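You operate a simulated robot arm through the tools that you are given. There is no shell and no other tool.

Carry out the task below with a simulated robot arm. There is one attempt and no reset: what you move stays moved.

TASK
Fill the stapler with the black staples and staple the purple letter once.
Fine: shut the stapler; put the letter back on the green mat.

Only the result counts: the job must be done as asked and must still hold three seconds after the hand-in. Knocking over, shifting, dropping, spilling or breaking anything else fails it.

THE ROBOT
A 7-joint arm with a two-finger parallel gripper, fixed in place. Base frame: the origin is on the floor under the middle of its stand, x ahead of it, y to its left, z up. Lengths are in cm, angles in degrees, forces in N, time in s.
It reaches about 96.4 cm from its shoulder. Its first joint turns from -166.0 to 166.0 degrees. Payload 1.57 kg.
The tool frame sits at the grasp point between the pads (the TCP): z along the fingers, y along the line on which they close. The tips reach 3 cm beyond it. Largest opening 11 cm; finger width 2.4, thickness 1.2; the body of the gripper, 4.8 by 11.2 cm, starts 7.8 cm behind the TCP.
Orientation is told as [roll, pitch, yaw] about the base's x, y, z axes, in that order, counted from this pose: with the fingers straight down and closing along the base's y, the tool's x points along the base's -x, its y along +y and its z along -z.

THE INTERFACE
- The arm moves only by the tool jog_arm. Its argument "moves" is one flat list of numbers, 7 for each row, row after row: the shift along the tool's x, y, z in cm, then the turn, a rotation vector about the tool's x, y, z in degrees, then the opening, from 0 (shut) to 1 (fully open). In form: [dx, dy, dz, rx, ry, rz, gripper, dx, dy, dz, rx, ry, rz, gripper, ...]. A call has 1 to 20 rows; each row shifts and turns the commanded pose from where the row before left it, along the tool's axes as they then stand. A row lasts 0.2 s, in which the tool goes at most 5 cm and 8.6 degrees; a call with a longer step from one row to the next is refused whole, and so is a gripper value outside its range. Where a pose cannot be reached the arm comes as near as it can. A force on the tool above 50 N (or 10 N above the force at the start of the call, whichever is more), or a blocked arm, ends the call early, and 0.2 s more pass. The fingers move at their own pace (about 10.8 cm/s each) and stop on an object; they squeeze with about 26 N. The grip force told is the motor's: it shows also when the fingers shut on nothing. Time passes only in rows, and 0.2 s behind the last, so rows that do not move let the fingers close. The reply holds the time, the measured pose of the TCP, the force on the tool along the base axes, the opening and the grip force, in the units named above and with some noise, with the torque about the TCP (base axes, N m) and any sound that the robot's microphone picked up.
- Cameras (640 x 400 px; columns grow to the right, rows downward): "scene" is fixed at [4.91, 64.73, 147.82]; the picture's right is [-0.73, -0.68, 0.00], its down [-0.42, 0.45, -0.79] and it looks along [0.53, -0.58, -0.62] (base axes); focal length 345 px, centre (320, 200). "wrist" rides on the gripper at [7, 1.6, -14.1] in the tool frame; the picture's right is [-0.23, 0.97, 0.00], its down [-0.85, -0.20, -0.48] and it looks along [-0.47, -0.11, 0.88] (tool axes); focal length 222 px, centre (320, 200). There is no depth. A picture from a camera that has moved, and an enlarged one, comes with that camera's place and axes in the base frame and with its lens.
- camera(camera): a new picture of that camera. It takes no simulated time.
- raise_lower(by): slides the trunk up (or, below 0, down) by that many cm; the arm rides with it, the base frame stays. It gives what a move gives, with no picture.
- close_up(camera, box): a new picture of the part [left, top, right, bottom] of that camera's present view, enlarged. It takes no simulated time.
- finish_job(): hands the job in; it is judged then, once.

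Places have to be worked out from the pictures, the camera data and where the tool is seen. Open the gripper and draw the arm clear of the work before you hand the job in, unless the task says otherwise.

The tools are called after "Emit:" as a command line: name --argument value ..., lists and objects as JSON in quotes. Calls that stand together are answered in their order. jog_arm: Moves the arm, as the interface text tells. Its arguments: {"type":"object","properties":{"moves":{"type":"array","items":{"type":"number"}}},"required":["moves"]} The other tools are called the same way: raise_lower (by) moves the trunk up or down; camera (camera) takes a picture; close_up (camera, box) takes an enlarged picture of a part of a camera's view; finish_job () hands the job in.

At the start:

```text
time: 0.0
tcp_pos: [44.78, 36.59, 115.7]
tcp_rot: [-0.1, 0.0, 0.0]
wrist_force: [-0.2, -0.5, -0.7]
wrist_torque: [0.01, 0.03, 0.02]
finger_gap: 10.98
grip_force: 0.1
trunk travel left (down, up): [-45.0, 16.0]
```

scene: 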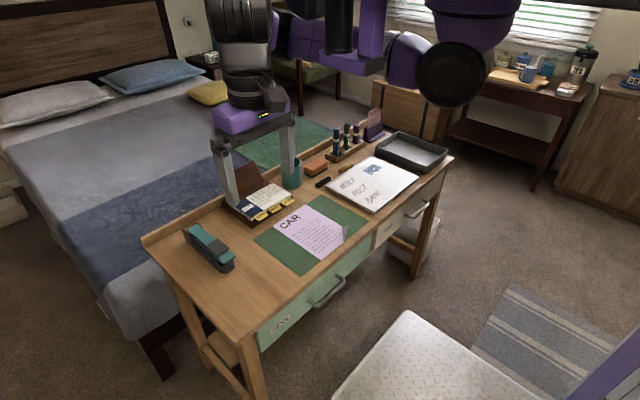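
wrist: 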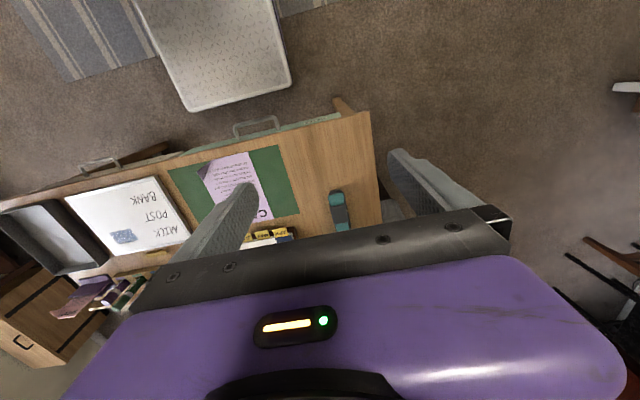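

I start by looking at the desk more closely to find the stapler, the staples and the letter.

Emit:
close_up --camera "scene" --box '[140, 180, 300, 280]'

Emit:
close_up --camera "scene" --box '[220, 170, 320, 232]'

Emit:
close_up --camera "scene" --box '[250, 100, 460, 230]'

Emit:
close_up --camera "scene" --box '[230, 180, 390, 280]'

```text
4.00 times, centred on (220, 230) of scene
camera zoom: at [4.91, 64.73, 147.82], right [-0.73, -0.68, 0.0], down [-0.42, 0.45, -0.79], along [0.53, -0.58, -0.62], focal length 1379 px, centre (720, 80)
```

zoom: 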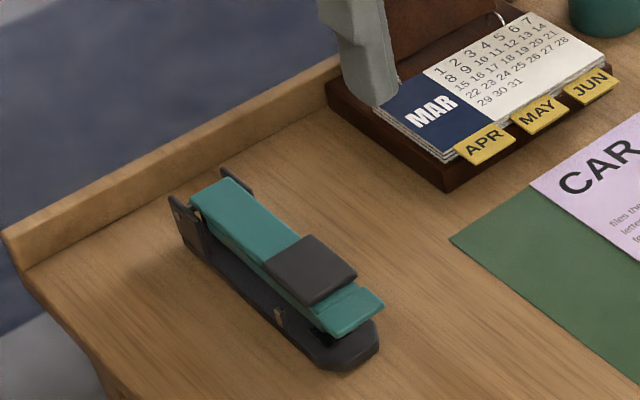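

```text
6.40 times, centred on (270, 201) of scene
camera zoom: at [4.91, 64.73, 147.82], right [-0.73, -0.68, 0.0], down [-0.42, 0.45, -0.79], along [0.53, -0.58, -0.62], focal length 2207 px, centre (640, 194)
```

zoom: 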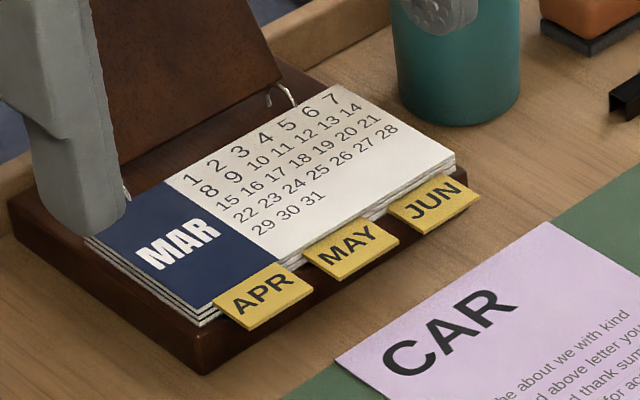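

```text
3.05 times, centred on (355, 165) of scene
camera zoom: at [4.91, 64.73, 147.82], right [-0.73, -0.68, 0.0], down [-0.42, 0.45, -0.79], along [0.53, -0.58, -0.62], focal length 1051 px, centre (213, 307)
```

zoom: 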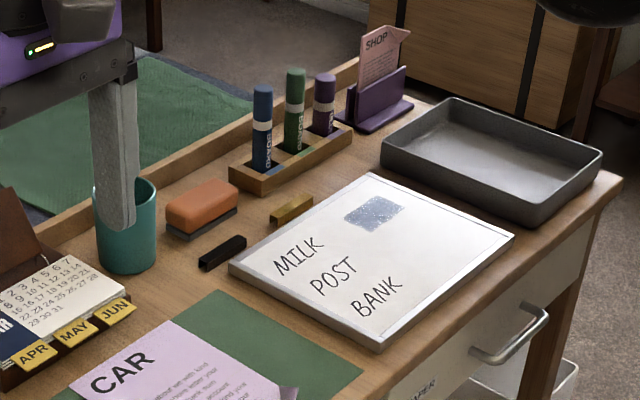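

```text
4.00 times, centred on (310, 230) of scene
camera zoom: at [4.91, 64.73, 147.82], right [-0.73, -0.68, 0.0], down [-0.42, 0.45, -0.79], along [0.53, -0.58, -0.62], focal length 1379 px, centre (360, 80)
```

zoom: 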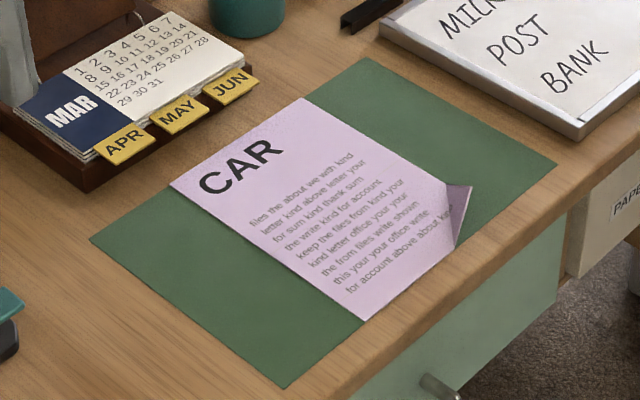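

The stapler (teal/grey) seems to lie along x with its mouth toward the robot around (63..84, 37), and the black strip lies beyond the mat beside the board. I'll move over the stapler with an open gripper for a closer look.

Emit:
jog_arm --moves '[-3.5, 0, 3, 0, 0, 0, 1, -3.5, 0, 3, 0, 0, 0, 1, -3.5, 0, 3, 0, 0, 0, 1, -3.5, 0, 3, 0, 0, 0, 1, -3.5, 0, 3, 0, 0, 0, 1, 0, 0, 0, 0, 0, 0, 1]'

Emit:
camera --camera "wrist"

Emit:
camera --camera "scene"

```text
time: 1.4
tcp_pos: [62.39, 36.6, 100.52]
tcp_rot: [0.0, 0.0, 0.0]
wrist_force: [0.1, 0.2, -0.5]
wrist_torque: [-0.01, -0.01, 0.01]
finger_gap: 11.01
grip_force: 0.0
trunk travel left (down, up): [-45.0, 16.0]
```

```text
taken
camera wrist: at [55.27, 38.22, 114.66], right [0.23, 0.97, 0.0], down [0.86, -0.2, 0.48], along [0.47, -0.11, -0.88], focal length 222 px, centre (320, 200)
```

wrist: 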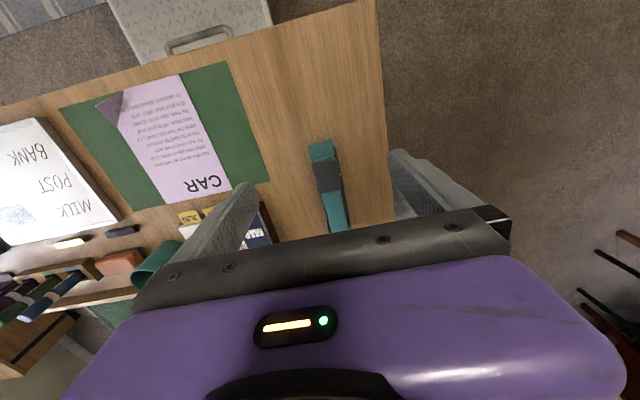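

```text
taken
```

scene: 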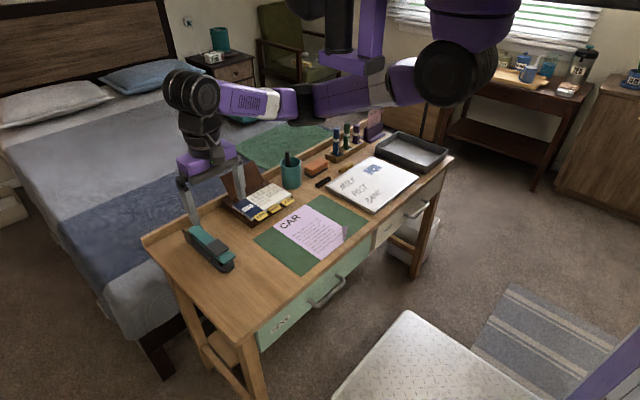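

The stapler is seen in the wrist view under the fingers; I take enlarged views of it.

Emit:
close_up --camera "wrist" --box '[260, 120, 420, 240]'

Emit:
close_up --camera "wrist" --box '[0, 60, 280, 260]'

Emit:
close_up --camera "scene" --box '[170, 210, 250, 280]'

```text
3.33 times, centred on (340, 180) of wrist
camera zoom: at [55.27, 38.22, 114.66], right [0.23, 0.97, 0.0], down [0.86, -0.2, 0.48], along [0.47, -0.11, -0.88], focal length 740 px, centre (253, 267)
```

zoom: 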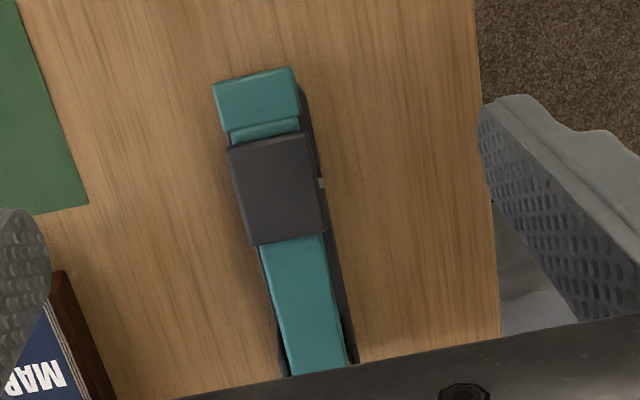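

```text
2.00 times, centred on (140, 160) of wrist
camera zoom: at [55.27, 38.22, 114.66], right [0.23, 0.97, 0.0], down [0.86, -0.2, 0.48], along [0.47, -0.11, -0.88], focal length 444 px, centre (680, 280)
```

zoom: 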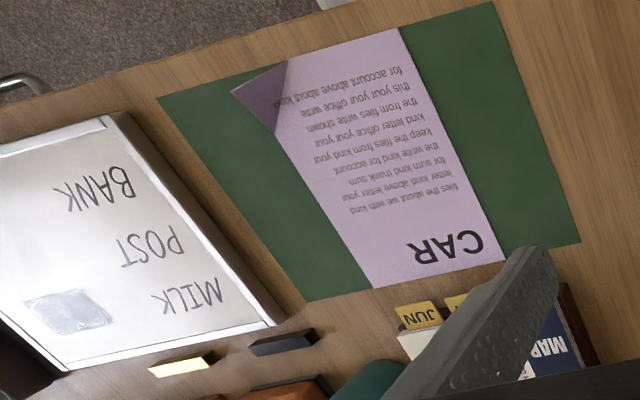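

```text
5.71 times, centred on (210, 245) of scene
camera zoom: at [4.91, 64.73, 147.82], right [-0.73, -0.68, 0.0], down [-0.42, 0.45, -0.79], along [0.53, -0.58, -0.62], focal length 1971 px, centre (949, -57)
```

zoom: 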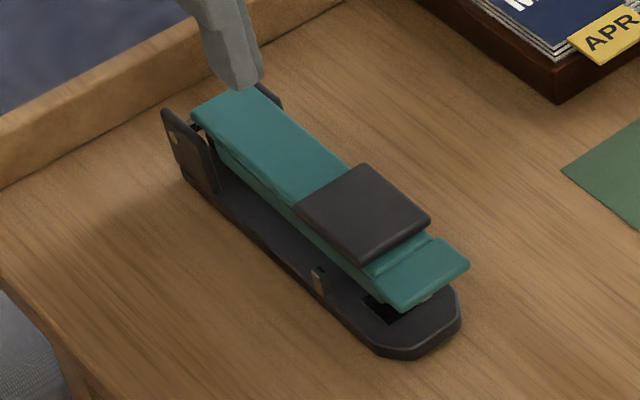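

The stapler has a teal arm hinged between rear ears, a grey press pad, a brass latch on the base and a nose at the front. I'll tilt the tool and back off to see its mouth from the front.

Emit:
jog_arm --moves '[0, 0, 0, 0, -8, 0, 1, 0, 0, 0, 0, -8, 0, 1, 0, 0, 0, 0, -8, 0, 1, 0, 0, 0, 0, -8, 0, 1, 0, 0, 0, 0, -8, 0, 1, 4.4, 0, 0.4, 0, 0, 0, 1, 4.4, 0, 0.4, 0, 0, 0, 1, 4.4, 0, 0.4, 0, 0, 0, 1, 4.4, 0, 0.4, 0, 0, 0, 1, 0, 0, 0, 0, 0, 0, 1]'

Emit:
camera --camera "wrist"

```text
time: 3.6
tcp_pos: [49.87, 36.72, 88.12]
tcp_rot: [0.0, -40.0, 0.0]
wrist_force: [0.4, 0.0, -0.1]
wrist_torque: [-0.01, -0.02, -0.05]
finger_gap: 10.99
grip_force: 0.1
trunk travel left (down, up): [-45.0, 16.0]
```

```text
taken
camera wrist: at [35.41, 38.52, 94.46], right [0.17, 0.97, 0.15], down [0.35, -0.2, 0.92], along [0.92, -0.11, -0.37], focal length 222 px, centre (320, 200)
```

wrist: 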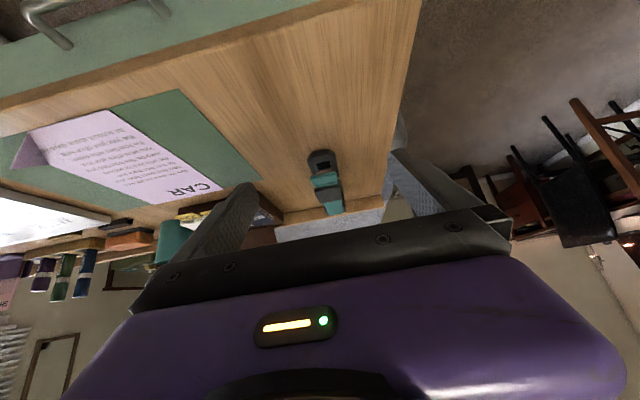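

The picture is upside-down in this pose (its down is base up); I zoom in on the stapler's front.

Emit:
close_up --camera "wrist" --box '[285, 140, 365, 220]'

Emit:
close_up --camera "wrist" --box '[0, 80, 280, 260]'

```text
5.00 times, centred on (325, 180) of wrist
camera zoom: at [35.41, 38.52, 94.46], right [0.17, 0.97, 0.15], down [0.35, -0.2, 0.92], along [0.92, -0.11, -0.37], focal length 1111 px, centre (295, 300)
```

zoom: 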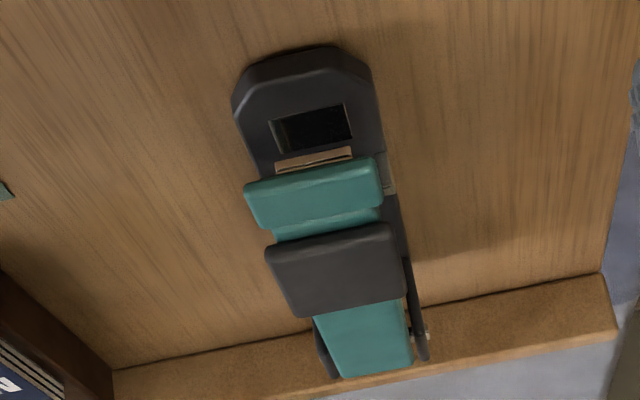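

```text
2.22 times, centred on (140, 170) of wrist
camera zoom: at [35.41, 38.52, 94.46], right [0.17, 0.97, 0.15], down [0.35, -0.2, 0.92], along [0.92, -0.11, -0.37], focal length 494 px, centre (720, 267)
```

zoom: 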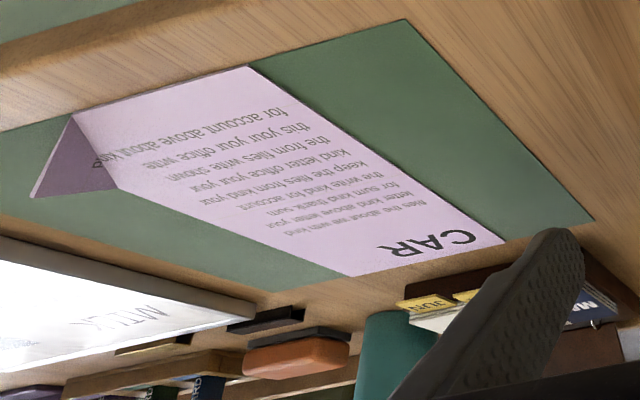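

The base has a dark recess (anvil) in front and a brass edge under the nose. I use stronger enlargements of both cameras to understand the mechanism.

Emit:
close_up --camera "scene" --box '[205, 240, 240, 275]'

Emit:
close_up --camera "scene" --box '[180, 220, 215, 255]'

Emit:
close_up --camera "wrist" --box '[305, 145, 345, 175]'

Emit:
close_up --camera "scene" --box '[305, 155, 375, 200]'

```text
11.43 times, centred on (222, 258) of scene
camera zoom: at [4.91, 64.73, 147.82], right [-0.73, -0.68, 0.0], down [-0.42, 0.45, -0.79], along [0.53, -0.58, -0.62], focal length 3941 px, centre (1434, -457)
```

zoom: 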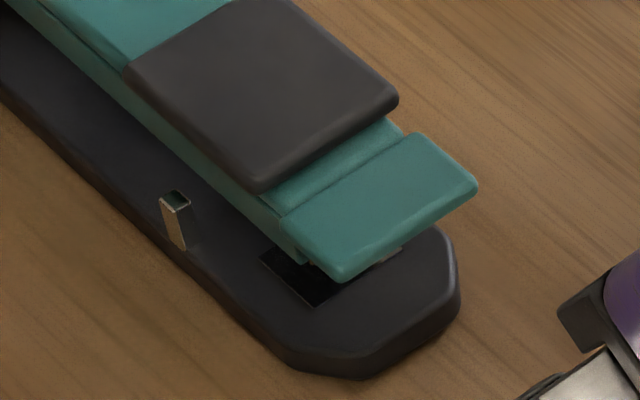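

```text
11.43 times, centred on (198, 238) of scene
camera zoom: at [4.91, 64.73, 147.82], right [-0.73, -0.68, 0.0], down [-0.42, 0.45, -0.79], along [0.53, -0.58, -0.62], focal length 3941 px, centre (1720, -229)
```

zoom: 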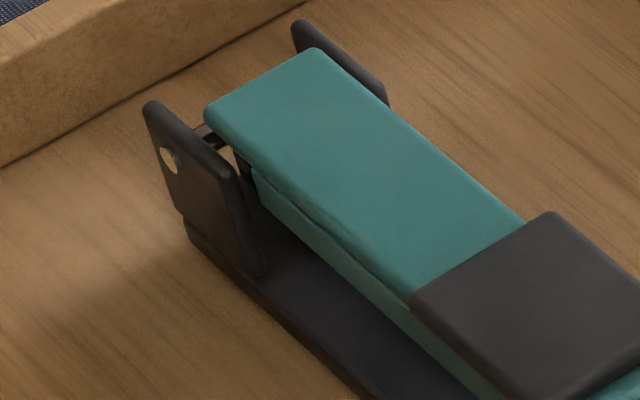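

```text
13.33 times, centred on (325, 160) of wrist
camera zoom: at [35.41, 38.52, 94.46], right [0.17, 0.97, 0.15], down [0.35, -0.2, 0.92], along [0.92, -0.11, -0.37], focal length 2962 px, centre (253, 733)
```

zoom: 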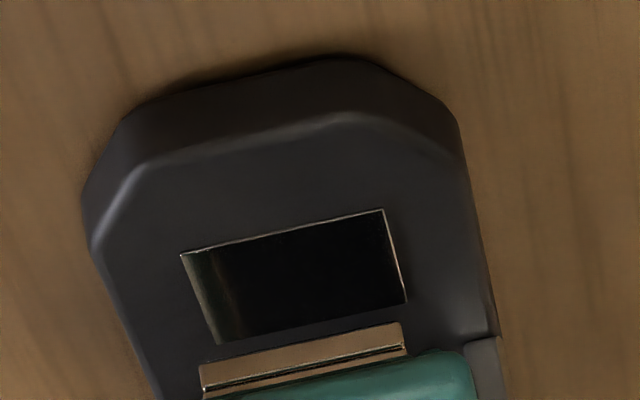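

```text
8.89 times, centred on (340, 178) of scene
camera zoom: at [4.91, 64.73, 147.82], right [-0.73, -0.68, 0.0], down [-0.42, 0.45, -0.79], along [0.53, -0.58, -0.62], focal length 3065 px, centre (142, 400)
```

zoom: 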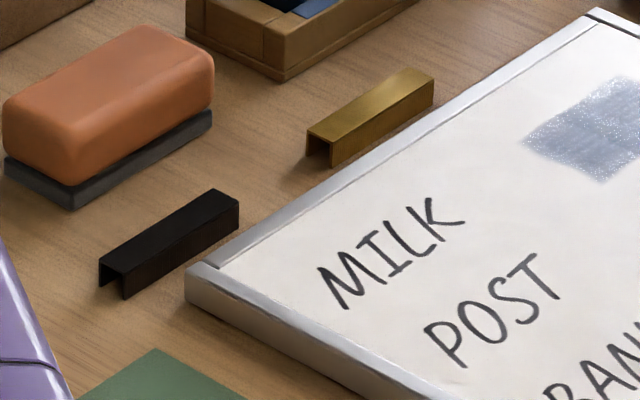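

The desk top works out at about z≈74.7, the nose lip at about x 63.5–66, y 34–38, z≈79.5, hinge pin near x 81.5. I'd like a side view of the stapler, so I turn the tool to yaw −90.

Emit:
jog_arm --moves '[0, 0, 0, 0, 8, 0, 1, 0, 0, 0, 0, 8, 0, 1, 0, 0, 0, 0, 8, 0, 1, 0, 0, 0, 0, 8, 0, 1, 0, 0, 0, 0, 8, 0, 1, 0, 0, -2, 0, 0, 8.2, 1, 0, 0, -2, 0, 0, 8.2, 1, 0, 0, -1, 0, 0, 8.2, 1, 0, 0, 0, 0, 0, 8.2, 1, 0, 0, 0, 0, 0, 8.2, 1, 0, 0, 0, 0, 0, 8.2, 1, 0, 0, 0, 0, 0, 8.2, 1, 0, 0, 0, 0, 0, 8.2, 1, 0, 0, 0, 0, 0, 8.2, 1, 0, 0, 0, 0, 0, 8.2, 1, 0, 0, 0, 0, 0, 8, 1]'

```text
time: 7.0
tcp_pos: [58.59, 38.46, 83.62]
tcp_rot: [-0.1, 0.2, -90.0]
wrist_force: [-0.3, 0.3, 0.4]
wrist_torque: [0.0, 0.02, -0.04]
finger_gap: 11.0
grip_force: 0.1
out of reach, approached as far as the arm can: row 12, 13, 14, 15, 16
trunk travel left (down, up): [-45.0, 16.0]
```

The arm could not hold the commanded spot at this yaw and drifted closer to the desk. I raise it and move outward over +y, then check.

Emit:
jog_arm --moves '[0, 0, -3, 0, 0, 0, 1, 1.5, 0, -3, 0, 0, 0, 1, 2.5, 1.5, -3, 0, 0, 0, 1, 2.5, 2, -2, 0, 0, 0, 1, 2.5, 2, 0, 0, 0, 0, 1, 2.5, 2, 0, 0, 0, 0, 1, 0, 2, 0, 0, 0, 0, 1, 0, 2, 0, 0, 0, 0, 1]'

Emit:
camera --camera "scene"

Emit:
camera --camera "wrist"

```text
time: 8.8
tcp_pos: [72.82, 50.97, 91.13]
tcp_rot: [0.1, 0.0, -90.0]
wrist_force: [0.1, -0.4, -0.6]
wrist_torque: [-0.03, 0.04, 0.01]
finger_gap: 10.98
grip_force: 0.1
out of reach, approached as far as the arm can: row 1, 2, 3
trunk travel left (down, up): [-45.0, 16.0]
```

```text
taken
```

scene: 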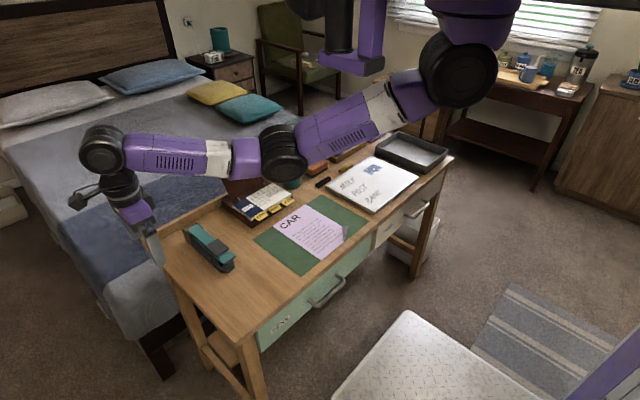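

```text
taken
camera wrist: at [74.46, 58.01, 105.17], right [0.97, -0.23, 0.0], down [-0.2, -0.86, 0.48], along [-0.11, -0.47, -0.88], focal length 222 px, centre (320, 200)
```

wrist: 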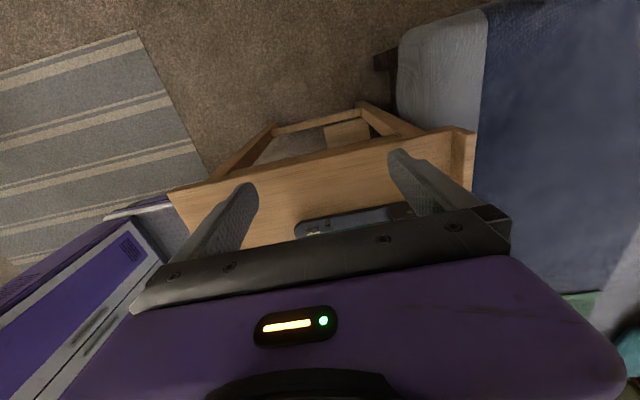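

The elbow is hanging rather low over the calendar, so I stay careful. I now tilt the tool by −40 to get a side view of the stapler from +y.

Emit:
jog_arm --moves '[0, 0, 0, 0, -8, 0, 1, 0, 0, 0, 0, -8, 0, 1, 0, 0, 0, 0, -8, 0, 1, 0, 0, 0, 0, -8, 0, 1, 0, 0, 0, 0, -8, 0, 1, 0, 0, 0, 0, 0, 0, 1]'

Emit:
camera --camera "wrist"

Emit:
camera --camera "scene"

```text
time: 10.2
tcp_pos: [69.61, 44.91, 92.71]
tcp_rot: [0.0, -36.2, -90.1]
wrist_force: [-0.7, 0.2, 0.3]
wrist_torque: [-0.03, 0.0, 0.0]
finger_gap: 11.0
grip_force: 0.1
out of reach, approached as far as the arm can: row 3, 4, 5
trunk travel left (down, up): [-45.0, 16.0]
```

```text
taken
camera wrist: at [71.27, 59.03, 99.89], right [0.97, -0.18, 0.13], down [-0.2, -0.41, 0.89], along [-0.11, -0.89, -0.44], focal length 222 px, centre (320, 200)
```

wrist: 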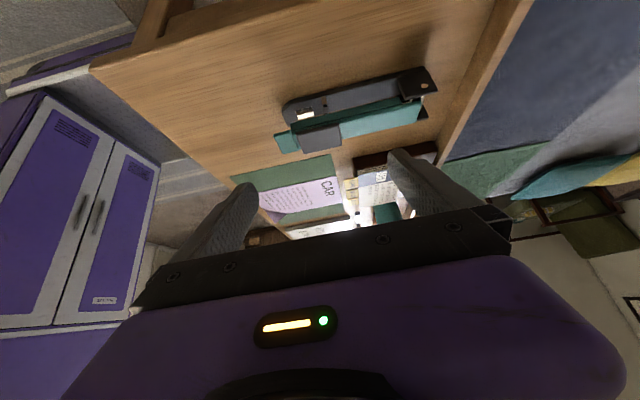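

```text
taken
```

scene: 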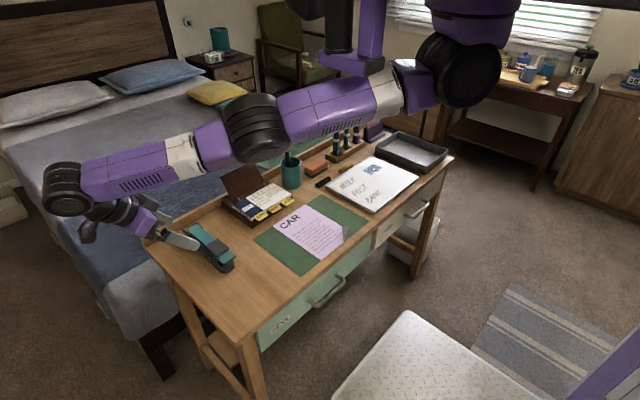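

The side view is good; I enlarge it on the stapler (picture is upside-down).

Emit:
close_up --camera "wrist" --box '[265, 60, 445, 160]'

Emit:
close_up --camera "wrist" --box '[270, 90, 350, 160]'

Emit:
close_up --camera "wrist" --box '[370, 60, 450, 130]'

```text
3.56 times, centred on (355, 110) of wrist
camera zoom: at [71.27, 59.03, 99.89], right [0.97, -0.18, 0.13], down [-0.2, -0.41, 0.89], along [-0.11, -0.89, -0.44], focal length 790 px, centre (196, 520)
```

zoom: 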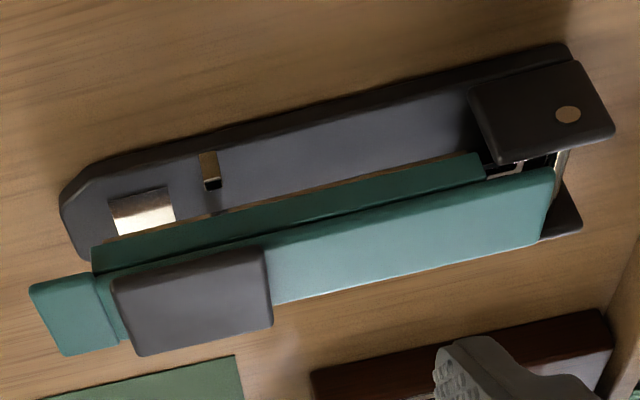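

```text
5.71 times, centred on (310, 125) of wrist
camera zoom: at [71.27, 59.03, 99.89], right [0.97, -0.18, 0.13], down [-0.2, -0.41, 0.89], along [-0.11, -0.89, -0.44], focal length 1269 px, centre (377, 629)
```

zoom: 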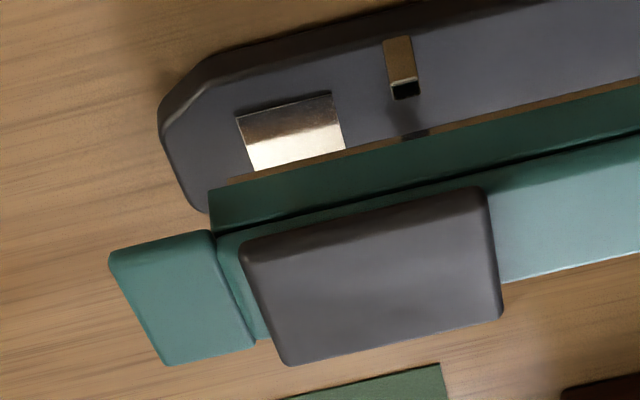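

```text
5.71 times, centred on (410, 95) of wrist
camera zoom: at [71.27, 59.03, 99.89], right [0.97, -0.18, 0.13], down [-0.2, -0.41, 0.89], along [-0.11, -0.89, -0.44], focal length 1269 px, centre (-194, 800)
```

zoom: 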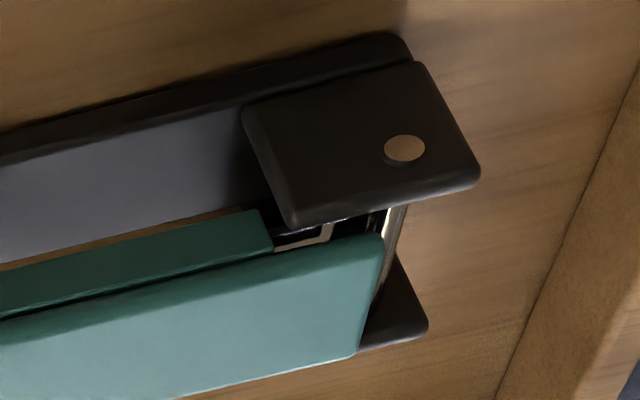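

I now understand it: a cap (with a front lip and grey press pad) hinged at the rear over a lower teal magazine, an anvil plate on the base and a brass paper stop beside it. I return to a fingers-down pose, raising and turning the yaw back.

Emit:
jog_arm --moves '[0, 0, -3, 0, 8, 0, 1, 0, 0, -3, 0, 8, 0, 1, 0, 0, -3, 0, 8, 0, 1, 0, 0, -2, 0, 8, 0, 1, 0, 0, 0, 0, 4.2, 0, 1, 0, 0, 0, 0, 0, 0, 1]'

```text
time: 11.8
tcp_pos: [72.08, 55.15, 93.87]
tcp_rot: [-3.9, -5.1, -88.9]
wrist_force: [-0.2, 0.1, -0.2]
wrist_torque: [0.01, -0.02, 0.03]
finger_gap: 11.02
grip_force: 0.0
out of reach, approached as far as the arm can: row 1, 2, 3, 4, 5
trunk travel left (down, up): [-45.0, 16.0]
stopped in row 6: the arm was blocked; the commanded pose is now the measured one
```

The arm reports being blocked; I look before moving again.

Emit:
camera --camera "scene"

Emit:
camera --camera "wrist"

```text
taken
```

scene: 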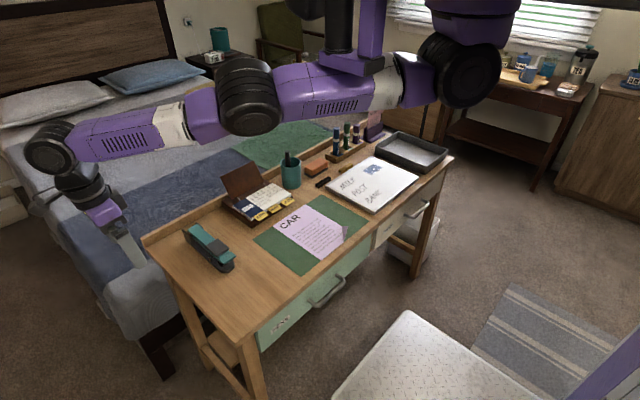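

```text
taken
camera wrist: at [74.5, 63.51, 107.24], right [0.98, -0.21, -0.04], down [-0.15, -0.81, 0.57], along [-0.16, -0.55, -0.82], focal length 222 px, centre (320, 200)
```

wrist: 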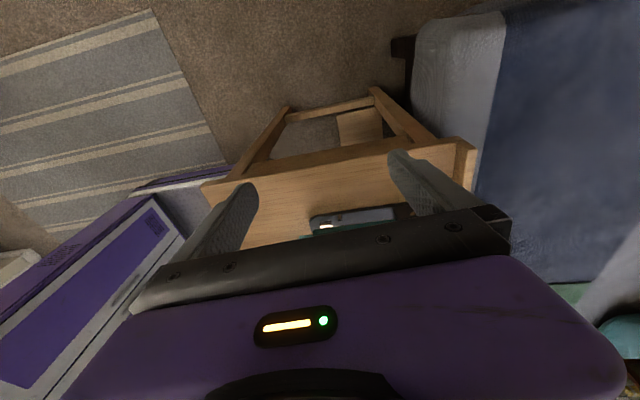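

Nothing was touched (it looks like a joint limit). I turn the yaw back step by step.

Emit:
jog_arm --moves '[-1, 0, 0, 0, 0, -8, 1, -2, 0, 0, 0, 0, -8, 1, -2, 0, 0, 0, 0, -8, 1, -2, 0, 0, 0, 0, -8, 1, 0, 0, 0, 0, 0, 0, 1]'

```text
time: 13.0
tcp_pos: [76.59, 51.62, 94.17]
tcp_rot: [-5.9, -2.4, -57.0]
wrist_force: [0.3, 0.4, -0.3]
wrist_torque: [0.0, 0.0, -0.03]
finger_gap: 10.99
grip_force: 0.0
out of reach, approached as far as the arm can: row 1, 2, 3, 4
trunk travel left (down, up): [-45.0, 16.0]
```

I draw the tool back toward the robot, out of the stretched region, then keep unwinding the yaw.

Emit:
jog_arm --moves '[-1, -4, 0, 0, 0, 0, 1, -1, -4, 0, 0, 0, 0, 1, -1, -4, 0, 0, 0, 0, 1, 0, 0, 0, 0, 0, -8, 1, 0, 0, 0, 0, 0, -8, 1, 0, 0, 0, 0, 0, -8, 1, 0, 0, 0, 0, 0, -8, 1, 0, 0, 0, 0, 0, -8, 1, 0, 0, 0, 0, 0, -8, 1, 0, 0, 0, 0, 0, -8, 1, 0, 0, 0, 0, 0, 0, 1]'

```text
time: 15.4
tcp_pos: [76.28, 51.93, 93.65]
tcp_rot: [-5.3, 3.6, -1.1]
wrist_force: [-0.4, 0.6, 0.4]
wrist_torque: [0.02, 0.0, 0.01]
finger_gap: 11.01
grip_force: 0.0
out of reach, approached as far as the arm can: row 1, 2, 3
trunk travel left (down, up): [-45.0, 16.0]
```

Yaw is back near 0. Now move the tool back toward the robot and straighten roll/pitch.

Emit:
jog_arm --moves '[3, 0, 0, 0, 0, 0, 1, 3, 0, 0, 0, 0, 0, 1, 2, -2, 0, 0, 0, 0, 1, 0, 0, 0, 0, 0, 0, 1]'

Emit:
camera --camera "scene"

```text
time: 16.4
tcp_pos: [72.35, 54.74, 93.67]
tcp_rot: [-5.4, 3.7, -1.3]
wrist_force: [-0.2, 0.0, -0.5]
wrist_torque: [0.0, -0.01, -0.01]
finger_gap: 11.01
grip_force: 0.1
out of reach, approached as far as the arm can: row 1, 2, 3
trunk travel left (down, up): [-45.0, 16.0]
```

```text
taken
```

scene: 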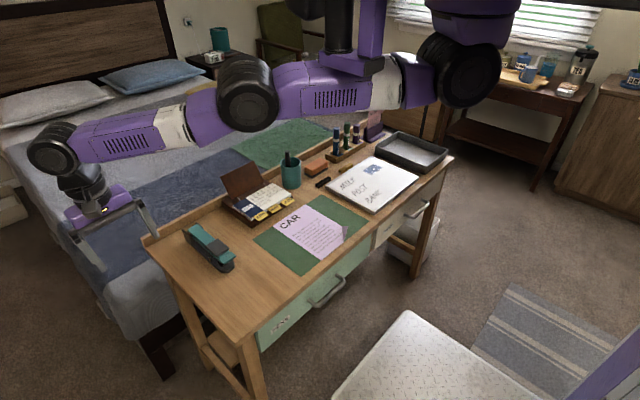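

The arm seems stretched straight (singular): it slides along an arc. I try a combined tangential/inward move to bend the elbow again.

Emit:
jog_arm --moves '[0, -4, 0, 0, 0, 0, 1, 0, -4, 0, 0, 0, 0, 1, 0, -4, 0, 0, 0, 0, 1, 0, 0, 0, 0, 0, 0, 1]'

```text
time: 17.4
tcp_pos: [78.56, 49.86, 93.37]
tcp_rot: [-5.4, 3.6, -1.2]
wrist_force: [-0.5, 1.2, 0.4]
wrist_torque: [0.05, 0.03, -0.01]
finger_gap: 11.01
grip_force: 0.1
out of reach, approached as far as the arm can: row 1, 2, 3
trunk travel left (down, up): [-45.0, 16.0]
```

It slides along an arc again. I probe by changing the tool tilt (fingers toward −y and up) to free the joint that is at its limit.

Emit:
jog_arm --moves '[0, 0, 0, 8, 0, 0, 1, 0, 0, 0, 8, 0, 0, 1, 0, 0, 0, 8, 0, 0, 1, 0, 0, 0, 0, 0, 0, 1]'

Emit:
camera --camera "scene"

```text
time: 18.4
tcp_pos: [74.93, 43.1, 96.84]
tcp_rot: [-29.5, 3.9, -1.4]
wrist_force: [0.0, -0.1, -0.1]
wrist_torque: [-0.01, 0.0, -0.02]
finger_gap: 11.02
grip_force: 0.0
out of reach, approached as far as the arm can: row 1, 2, 3
trunk travel left (down, up): [-45.0, 16.0]
```

```text
taken
```

scene: 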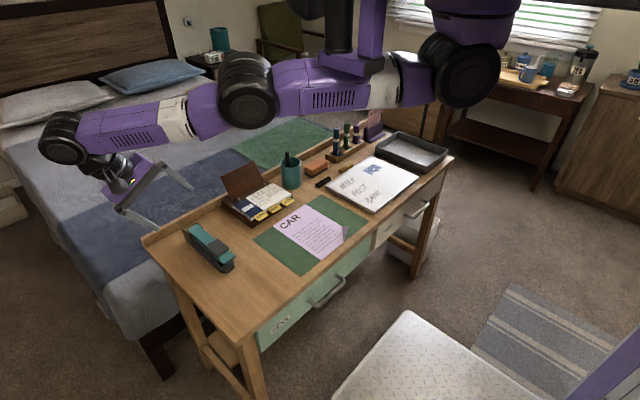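

Rotation responds but the radial position does not. I try a short straight-down move (there is free room) to see whether vertical motion bends the elbow.

Emit:
jog_arm --moves '[0.2, 1.5, 2.6, 0, 0, 0, 1, 0.2, 1.5, 2.6, 0, 0, 0, 1, 0, 0, 0, 0, 0, 0, 1]'

```text
time: 19.2
tcp_pos: [73.99, 43.12, 91.29]
tcp_rot: [-29.1, 3.5, -1.2]
wrist_force: [0.1, 0.2, -0.7]
wrist_torque: [0.03, 0.0, 0.01]
finger_gap: 10.98
grip_force: 0.1
out of reach, approached as far as the arm can: row 2
trunk travel left (down, up): [-45.0, 16.0]
```

The first row was reachable. Now I try pulling inward (−x, −y) from here.

Emit:
jog_arm --moves '[3, -1, 0.5, 0, 0, 0, 1, 3, -1, 0.5, 0, 0, 0, 1, 0, 0, 0, 0, 0, 0, 1]'

```text
time: 20.0
tcp_pos: [70.94, 44.99, 90.55]
tcp_rot: [-29.3, 3.5, -1.4]
wrist_force: [0.3, 0.8, 0.5]
wrist_torque: [0.02, 0.0, 0.0]
finger_gap: 11.0
grip_force: 0.1
out of reach, approached as far as the arm can: row 1, 2
trunk travel left (down, up): [-45.0, 16.0]
```

Still limited. I raise the trunk so there is room to lower the hand relative to the shoulder, which should let the elbow bend.

Emit:
raise_lower --by 10

Emit:
jog_arm --moves '[0, -1, 3, 0, 0, 0, 1, 0, 0, 0, 0, 0, 0, 1]'

Emit:
camera --camera "scene"

```text
time: 21.3
tcp_pos: [70.83, 44.89, 100.61]
tcp_rot: [-29.3, 3.6, -1.2]
wrist_force: [0.0, -0.2, -0.4]
wrist_torque: [0.01, -0.01, 0.03]
finger_gap: 11.01
grip_force: 0.2
trunk travel left (down, up): [-55.0, 6.0]
```

```text
time: 21.9
tcp_pos: [71.59, 43.76, 98.12]
tcp_rot: [-29.5, 3.7, -1.3]
wrist_force: [0.6, 0.5, 0.0]
wrist_torque: [-0.01, 0.02, 0.0]
finger_gap: 11.01
grip_force: 0.1
out of reach, approached as far as the arm can: row 1
trunk travel left (down, up): [-55.0, 6.0]
```

```text
taken
```

scene: 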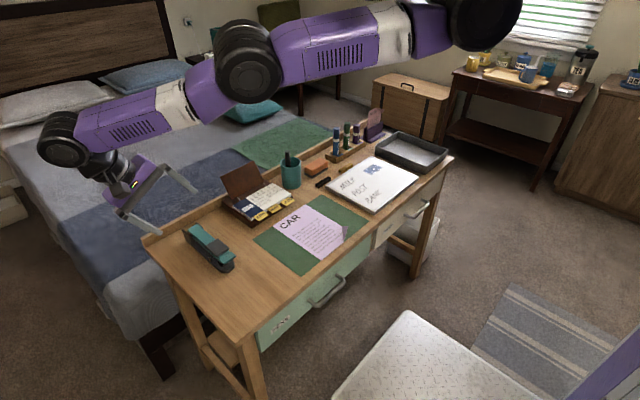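

The numbers (shoulder near (28,0,138), wrist centre ≈74 cm away) confirm the elbow is straight. I try up with some inward motion to make the elbow flex.

Emit:
jog_arm --moves '[0.5, 0, -4, 0, 0, 0, 1, 1, -2, -3, 0, 0, 0, 1, 0, 0, 0, 0, 0, 0, 1]'

```text
time: 22.7
tcp_pos: [71.02, 45.36, 101.47]
tcp_rot: [-29.2, 3.6, -1.1]
wrist_force: [0.3, -0.6, 0.3]
wrist_torque: [0.0, -0.02, -0.01]
finger_gap: 11.01
grip_force: 0.1
out of reach, approached as far as the arm can: row 1, 2
trunk travel left (down, up): [-55.0, 6.0]
```

Up is limited too. I try a long −y sweep (well above the desk), which should fold the elbow sideways.

Emit:
jog_arm --moves '[0, -3.5, 1.96, 0, 0, 0, 1, 0, -3.5, 1.96, 0, 0, 0, 1, 0, -3.5, 1.96, 0, 0, 0, 1, 0, -3.5, 1.96, 0, 0, 0, 1, 0, 0, 0, 0, 0, 0, 1]'

Emit:
camera --camera "scene"

```text
time: 23.9
tcp_pos: [71.13, 45.28, 101.44]
tcp_rot: [-29.3, 3.6, -1.2]
wrist_force: [0.1, 0.3, 0.8]
wrist_torque: [-0.03, 0.01, 0.01]
finger_gap: 11.0
grip_force: 0.0
out of reach, approached as far as the arm can: row 1, 2, 3, 4
trunk travel left (down, up): [-55.0, 6.0]
```

```text
taken
```

scene: 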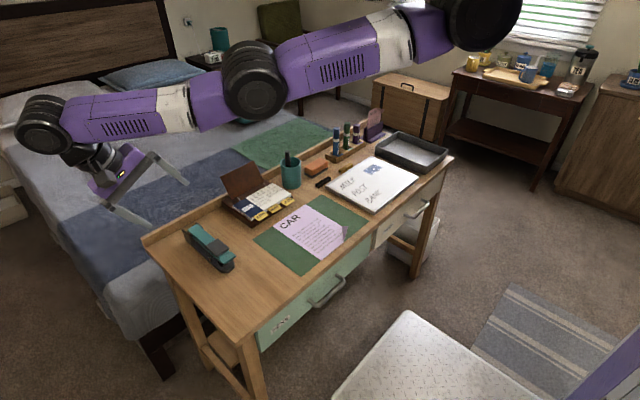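

No motion at all this time. I test whether turning the yaw to the other side frees the posture.

Emit:
jog_arm --moves '[0, 0, 0, -8, 0, 0, 1, 0, 0, 0, -8, 0, 0, 1, 0, 0, 0, -8, 0, 0, 1, 0, 0, 0, 0, 0, -8, 1, 0, 0, 0, 0, 0, -8, 1, 0, 0, 0, 0, 0, -8, 1, 0, 0, 0, 0, 0, 0, 1]'

Emit:
camera --camera "scene"

```text
time: 25.5
tcp_pos: [70.94, 45.32, 101.62]
tcp_rot: [-3.4, 5.6, 22.9]
wrist_force: [0.3, 0.2, -0.4]
wrist_torque: [0.0, -0.02, -0.02]
finger_gap: 11.0
grip_force: 0.0
out of reach, approached as far as the arm can: row 1
trunk travel left (down, up): [-55.0, 6.0]
```

```text
taken
```

scene: 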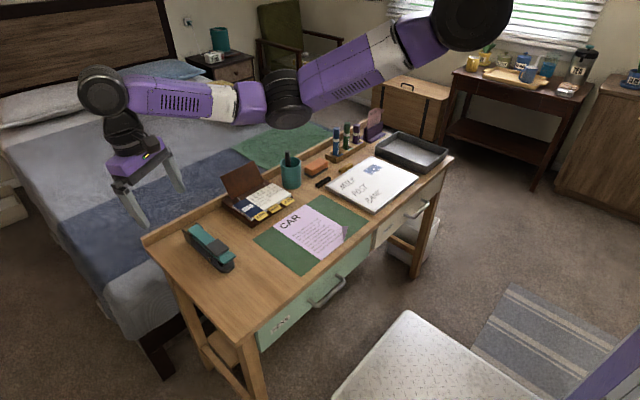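

That freed it: the elbow is bent again. I move back to a comfortable pose nearer the robot and undo the yaw.

Emit:
jog_arm --moves '[3.3, -0.8, -0.3, 0, 0, 0, 1, 3.3, -0.8, -0.3, 0, 0, 0, 1, 3.3, -0.8, -0.3, 0, 0, 0, 1, 3.3, -0.8, -0.3, 0, 0, 0, 1, 0, 0, 0, 0, 0, 7.6, 1, 0, 0, 0, 0, 0, 7.6, 1, 0, 0, 0, 0, 0, 7.6, 1, 0, 0, 0, 0, 0, 0, 1]'

Emit:
camera --camera "scene"

```text
time: 27.3
tcp_pos: [60.16, 37.27, 104.14]
tcp_rot: [-5.2, 3.7, 0.0]
wrist_force: [0.5, 0.0, -1.2]
wrist_torque: [-0.02, 0.0, -0.04]
finger_gap: 11.0
grip_force: 0.0
trunk travel left (down, up): [-55.0, 6.0]
```

```text
taken
```

scene: 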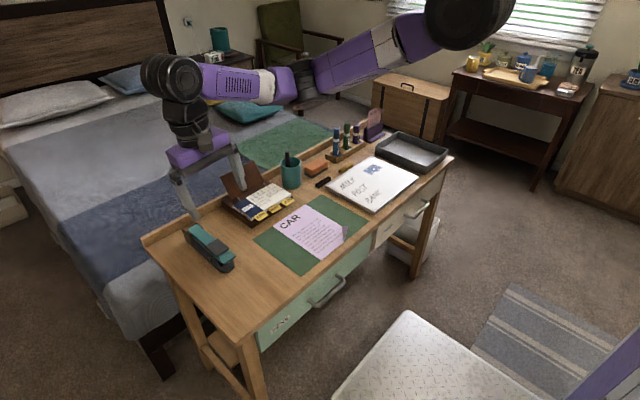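

The arm is healthy again (60.2, 37.3, 104). I level the tool and lower it over the stapler front for a precise measurement.

Emit:
jog_arm --moves '[0, 0, 2, -5.2, 0, 0, 1, 0, -0.8, 3, 0, -3.7, 0, 1, 0, 0, 3, 0, 0, 0, 1, 0, 0, 0, 0, 0, 0, 1]'

Emit:
camera --camera "wrist"

Emit:
close_up --camera "wrist" --box '[260, 80, 420, 220]'

```text
time: 28.3
tcp_pos: [59.86, 36.33, 96.22]
tcp_rot: [0.0, 0.0, 0.0]
wrist_force: [0.4, -0.1, 0.9]
wrist_torque: [-0.04, 0.03, 0.01]
finger_gap: 11.0
grip_force: 0.0
trunk travel left (down, up): [-55.0, 6.0]
```

```text
taken
camera wrist: at [52.83, 38.13, 110.34], right [0.23, 0.97, 0.0], down [0.86, -0.2, 0.48], along [0.47, -0.11, -0.88], focal length 222 px, centre (320, 200)
```

wrist: 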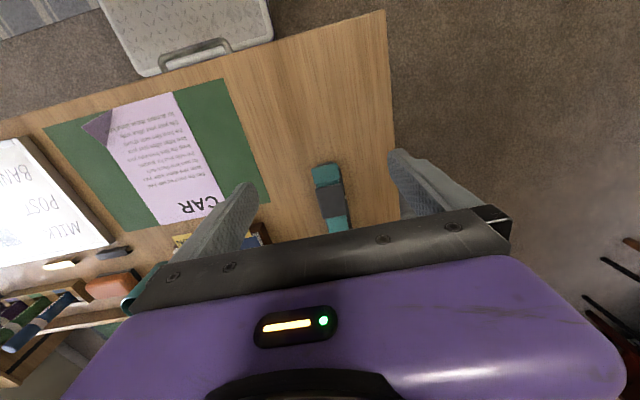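

```text
2.86 times, centred on (340, 150) of wrist
camera zoom: at [52.83, 38.13, 110.34], right [0.23, 0.97, 0.0], down [0.86, -0.2, 0.48], along [0.47, -0.11, -0.88], focal length 635 px, centre (263, 343)
```

zoom: 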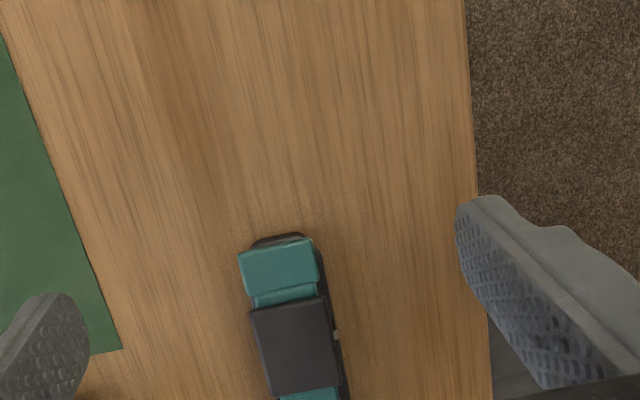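

The lip spans about x 63.6–66.1, y 34.3–38.15, z 79.3–80.5. I pitch the tool −30 and come to a pre-grasp just in front of and above it with a 6.6 cm opening.

Emit:
jog_arm --moves '[0, 0, 0, 0, -7.5, 0, 1, 0, 0, 0, 0, -7.5, 0, 0.8, 0, 0, 0, 0, -7.5, 0, 0.6, 0, 0, 0, 0, -7.5, 0, 0.6, 0.75, -0.04, 2.73, 0, 0, 0, 0.6, 0.75, -0.04, 2.73, 0, 0, 0, 0.6, 0.75, -0.04, 2.73, 0, 0, 0, 0.6, 0, 0, 0, 0, 0, 0, 0.6]'

Emit:
camera --camera "wrist"

Emit:
close_up --camera "scene" --box '[160, 190, 260, 280]'

Emit:
camera --camera "scene"

```text
time: 30.1
tcp_pos: [61.79, 36.25, 88.08]
tcp_rot: [0.0, -30.0, 0.0]
wrist_force: [0.2, 1.2, 0.0]
wrist_torque: [-0.01, -0.02, 0.01]
finger_gap: 6.6
grip_force: 0.0
trunk travel left (down, up): [-55.0, 6.0]
```

```text
taken
camera wrist: at [48.78, 38.04, 96.65], right [0.2, 0.97, 0.11], down [0.5, -0.2, 0.84], along [0.84, -0.11, -0.53], focal length 222 px, centre (320, 200)
```

wrist: 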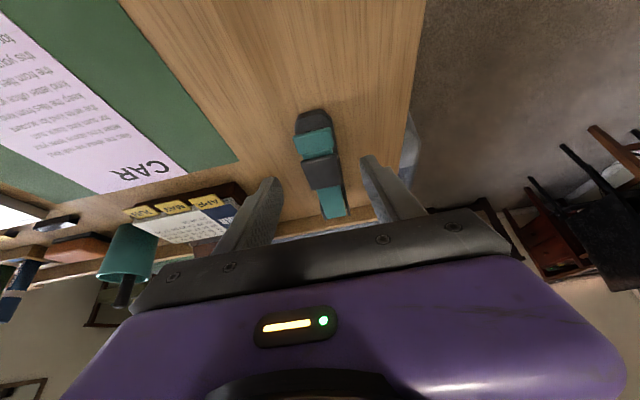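

```text
4.44 times, centred on (210, 235) of scene
camera zoom: at [4.91, 64.73, 147.82], right [-0.73, -0.68, 0.0], down [-0.42, 0.45, -0.79], along [0.53, -0.58, -0.62], focal length 1533 px, centre (809, 44)
```

zoom: 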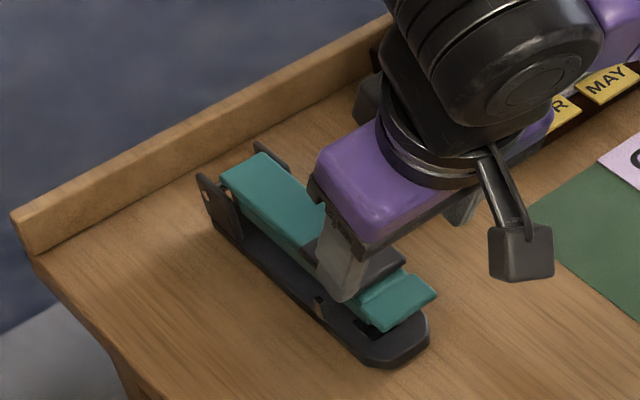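

```text
taken
```

scene: 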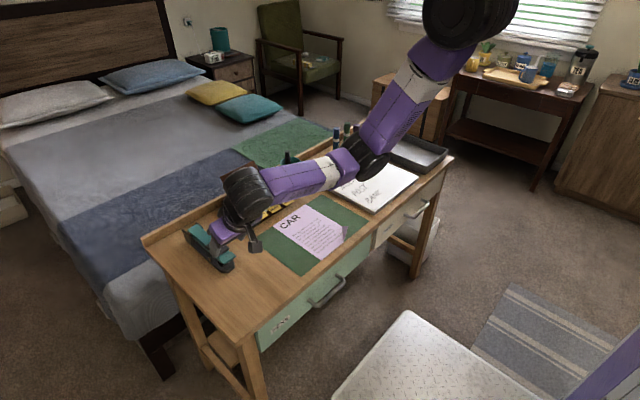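

The hand is lined up above the lip and the elbow is about 30 cm above the desk. I go down to straddle the lip and check before closing.

Emit:
jog_arm --moves '[0.5, -0.02, 2.26, 0, 0, 0, 0.6, 0.5, -0.02, 2.26, 0, 0, 0, 0.6, 0.48, -0.02, 2.26, 0, 0, 0, 0.6, 0, 0, 0, 0, 0, 0, 0.6]'

Emit:
close_up --camera "wrist" --box '[220, 100, 440, 260]'

Emit:
close_up --camera "scene" --box '[180, 210, 260, 280]'

```text
time: 31.1
tcp_pos: [63.98, 36.31, 81.41]
tcp_rot: [0.0, -30.0, 0.0]
wrist_force: [-0.7, -0.4, 0.1]
wrist_torque: [-0.01, 0.02, 0.02]
finger_gap: 6.58
grip_force: 0.0
trunk travel left (down, up): [-55.0, 6.0]
```

```text
2.50 times, centred on (330, 180) of wrist
camera zoom: at [50.9, 38.07, 90.09], right [0.2, 0.97, 0.11], down [0.5, -0.2, 0.84], along [0.84, -0.11, -0.53], focal length 555 px, centre (295, 250)
```

zoom: 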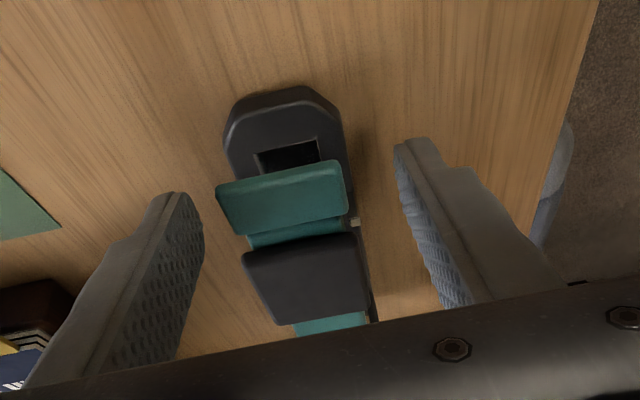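

```text
5.71 times, centred on (220, 245) of scene
camera zoom: at [4.91, 64.73, 147.82], right [-0.73, -0.68, 0.0], down [-0.42, 0.45, -0.79], along [0.53, -0.58, -0.62], focal length 1971 px, centre (891, -57)
```

zoom: 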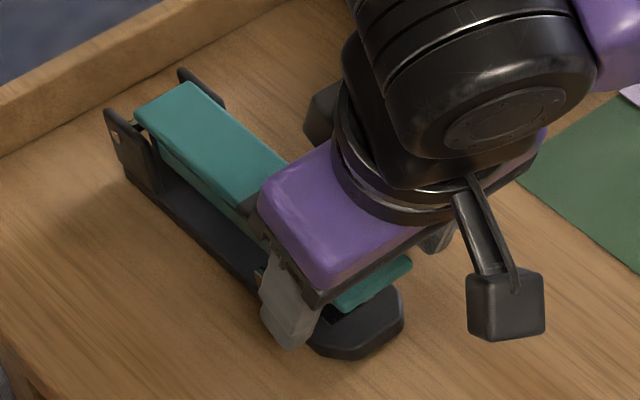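

The fingers straddle the lip properly. I close on it.

Emit:
jog_arm --moves '[0, -0.05, 0, 0, 0, 0, 0.4, 0, 0, 0, 0, 0, 0, 0.2, 0, 0, 0, 0, 0, 0, 0.1, 0, 0, 0, 0, 0, 0, 0]'

Emit:
close_up --camera "wrist" --box '[220, 100, 440, 260]'

```text
time: 32.1
tcp_pos: [64.02, 36.13, 81.52]
tcp_rot: [0.0, -30.0, -0.1]
wrist_force: [-0.1, -4.2, -0.1]
wrist_torque: [-0.21, 0.14, -0.35]
finger_gap: 3.96
grip_force: 25.9
trunk travel left (down, up): [-55.0, 6.0]
```

```text
2.50 times, centred on (330, 180) of wrist
camera zoom: at [50.94, 37.91, 90.15], right [0.2, 0.97, 0.11], down [0.5, -0.2, 0.84], along [0.84, -0.11, -0.53], focal length 555 px, centre (295, 250)
```

zoom: 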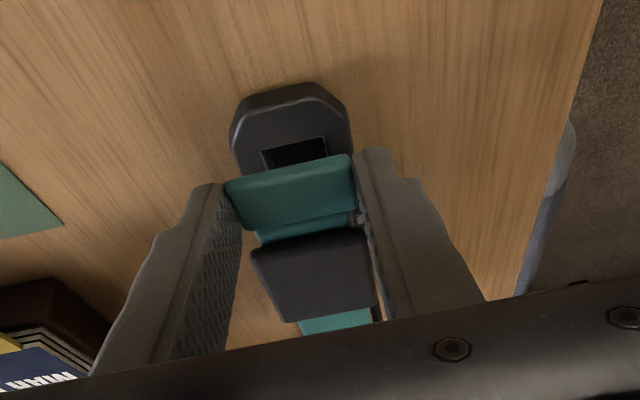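

The lip is held (gap 3.96, 26 N). I start lifting on an arc about the rear hinge, a few degrees first, to see whether just the cap comes up.

Emit:
jog_arm --moves '[-0.56, -0.05, -0.73, 0, 3, 0, 0, -0.56, 0, -0.73, 0, 3, 0, 0, 0, 0, 0, 0, 0, 0, 0]'

Emit:
close_up --camera "scene" --box '[180, 210, 260, 280]'

Emit:
close_up --camera "wrist" --box '[220, 100, 440, 260]'

```text
time: 32.9
tcp_pos: [64.46, 36.03, 83.29]
tcp_rot: [-0.1, -24.0, -0.1]
wrist_force: [7.6, 0.3, 2.0]
wrist_torque: [0.2, -0.73, -0.15]
finger_gap: 3.98
grip_force: 26.0
trunk travel left (down, up): [-55.0, 6.0]
```

```text
5.71 times, centred on (220, 245) of scene
camera zoom: at [4.91, 64.73, 147.82], right [-0.73, -0.68, 0.0], down [-0.42, 0.45, -0.79], along [0.53, -0.58, -0.62], focal length 1971 px, centre (891, -57)
```

zoom: 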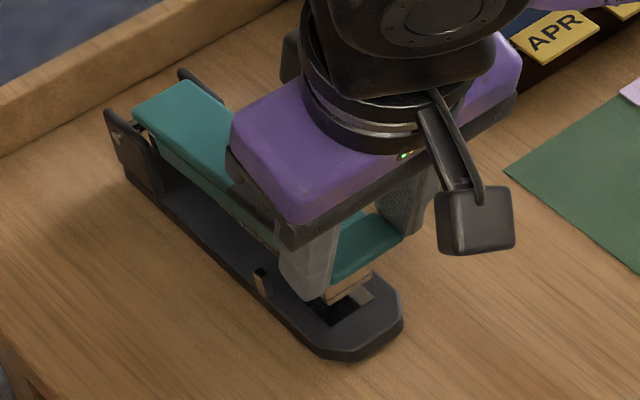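

```text
2.50 times, centred on (330, 180) of wrist
camera zoom: at [52.3, 37.84, 93.31], right [0.21, 0.97, 0.09], down [0.59, -0.2, 0.79], along [0.78, -0.11, -0.61], focal length 555 px, centre (295, 250)
```

zoom: 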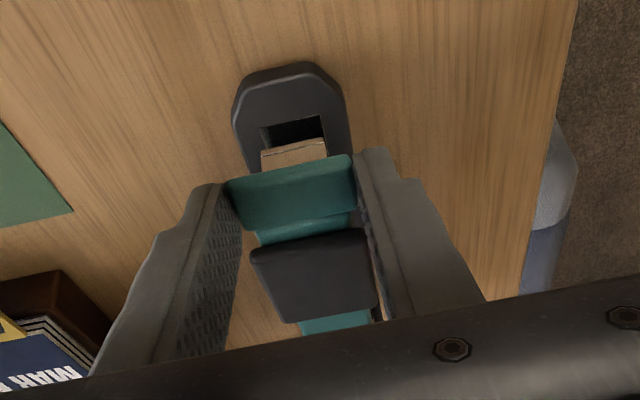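

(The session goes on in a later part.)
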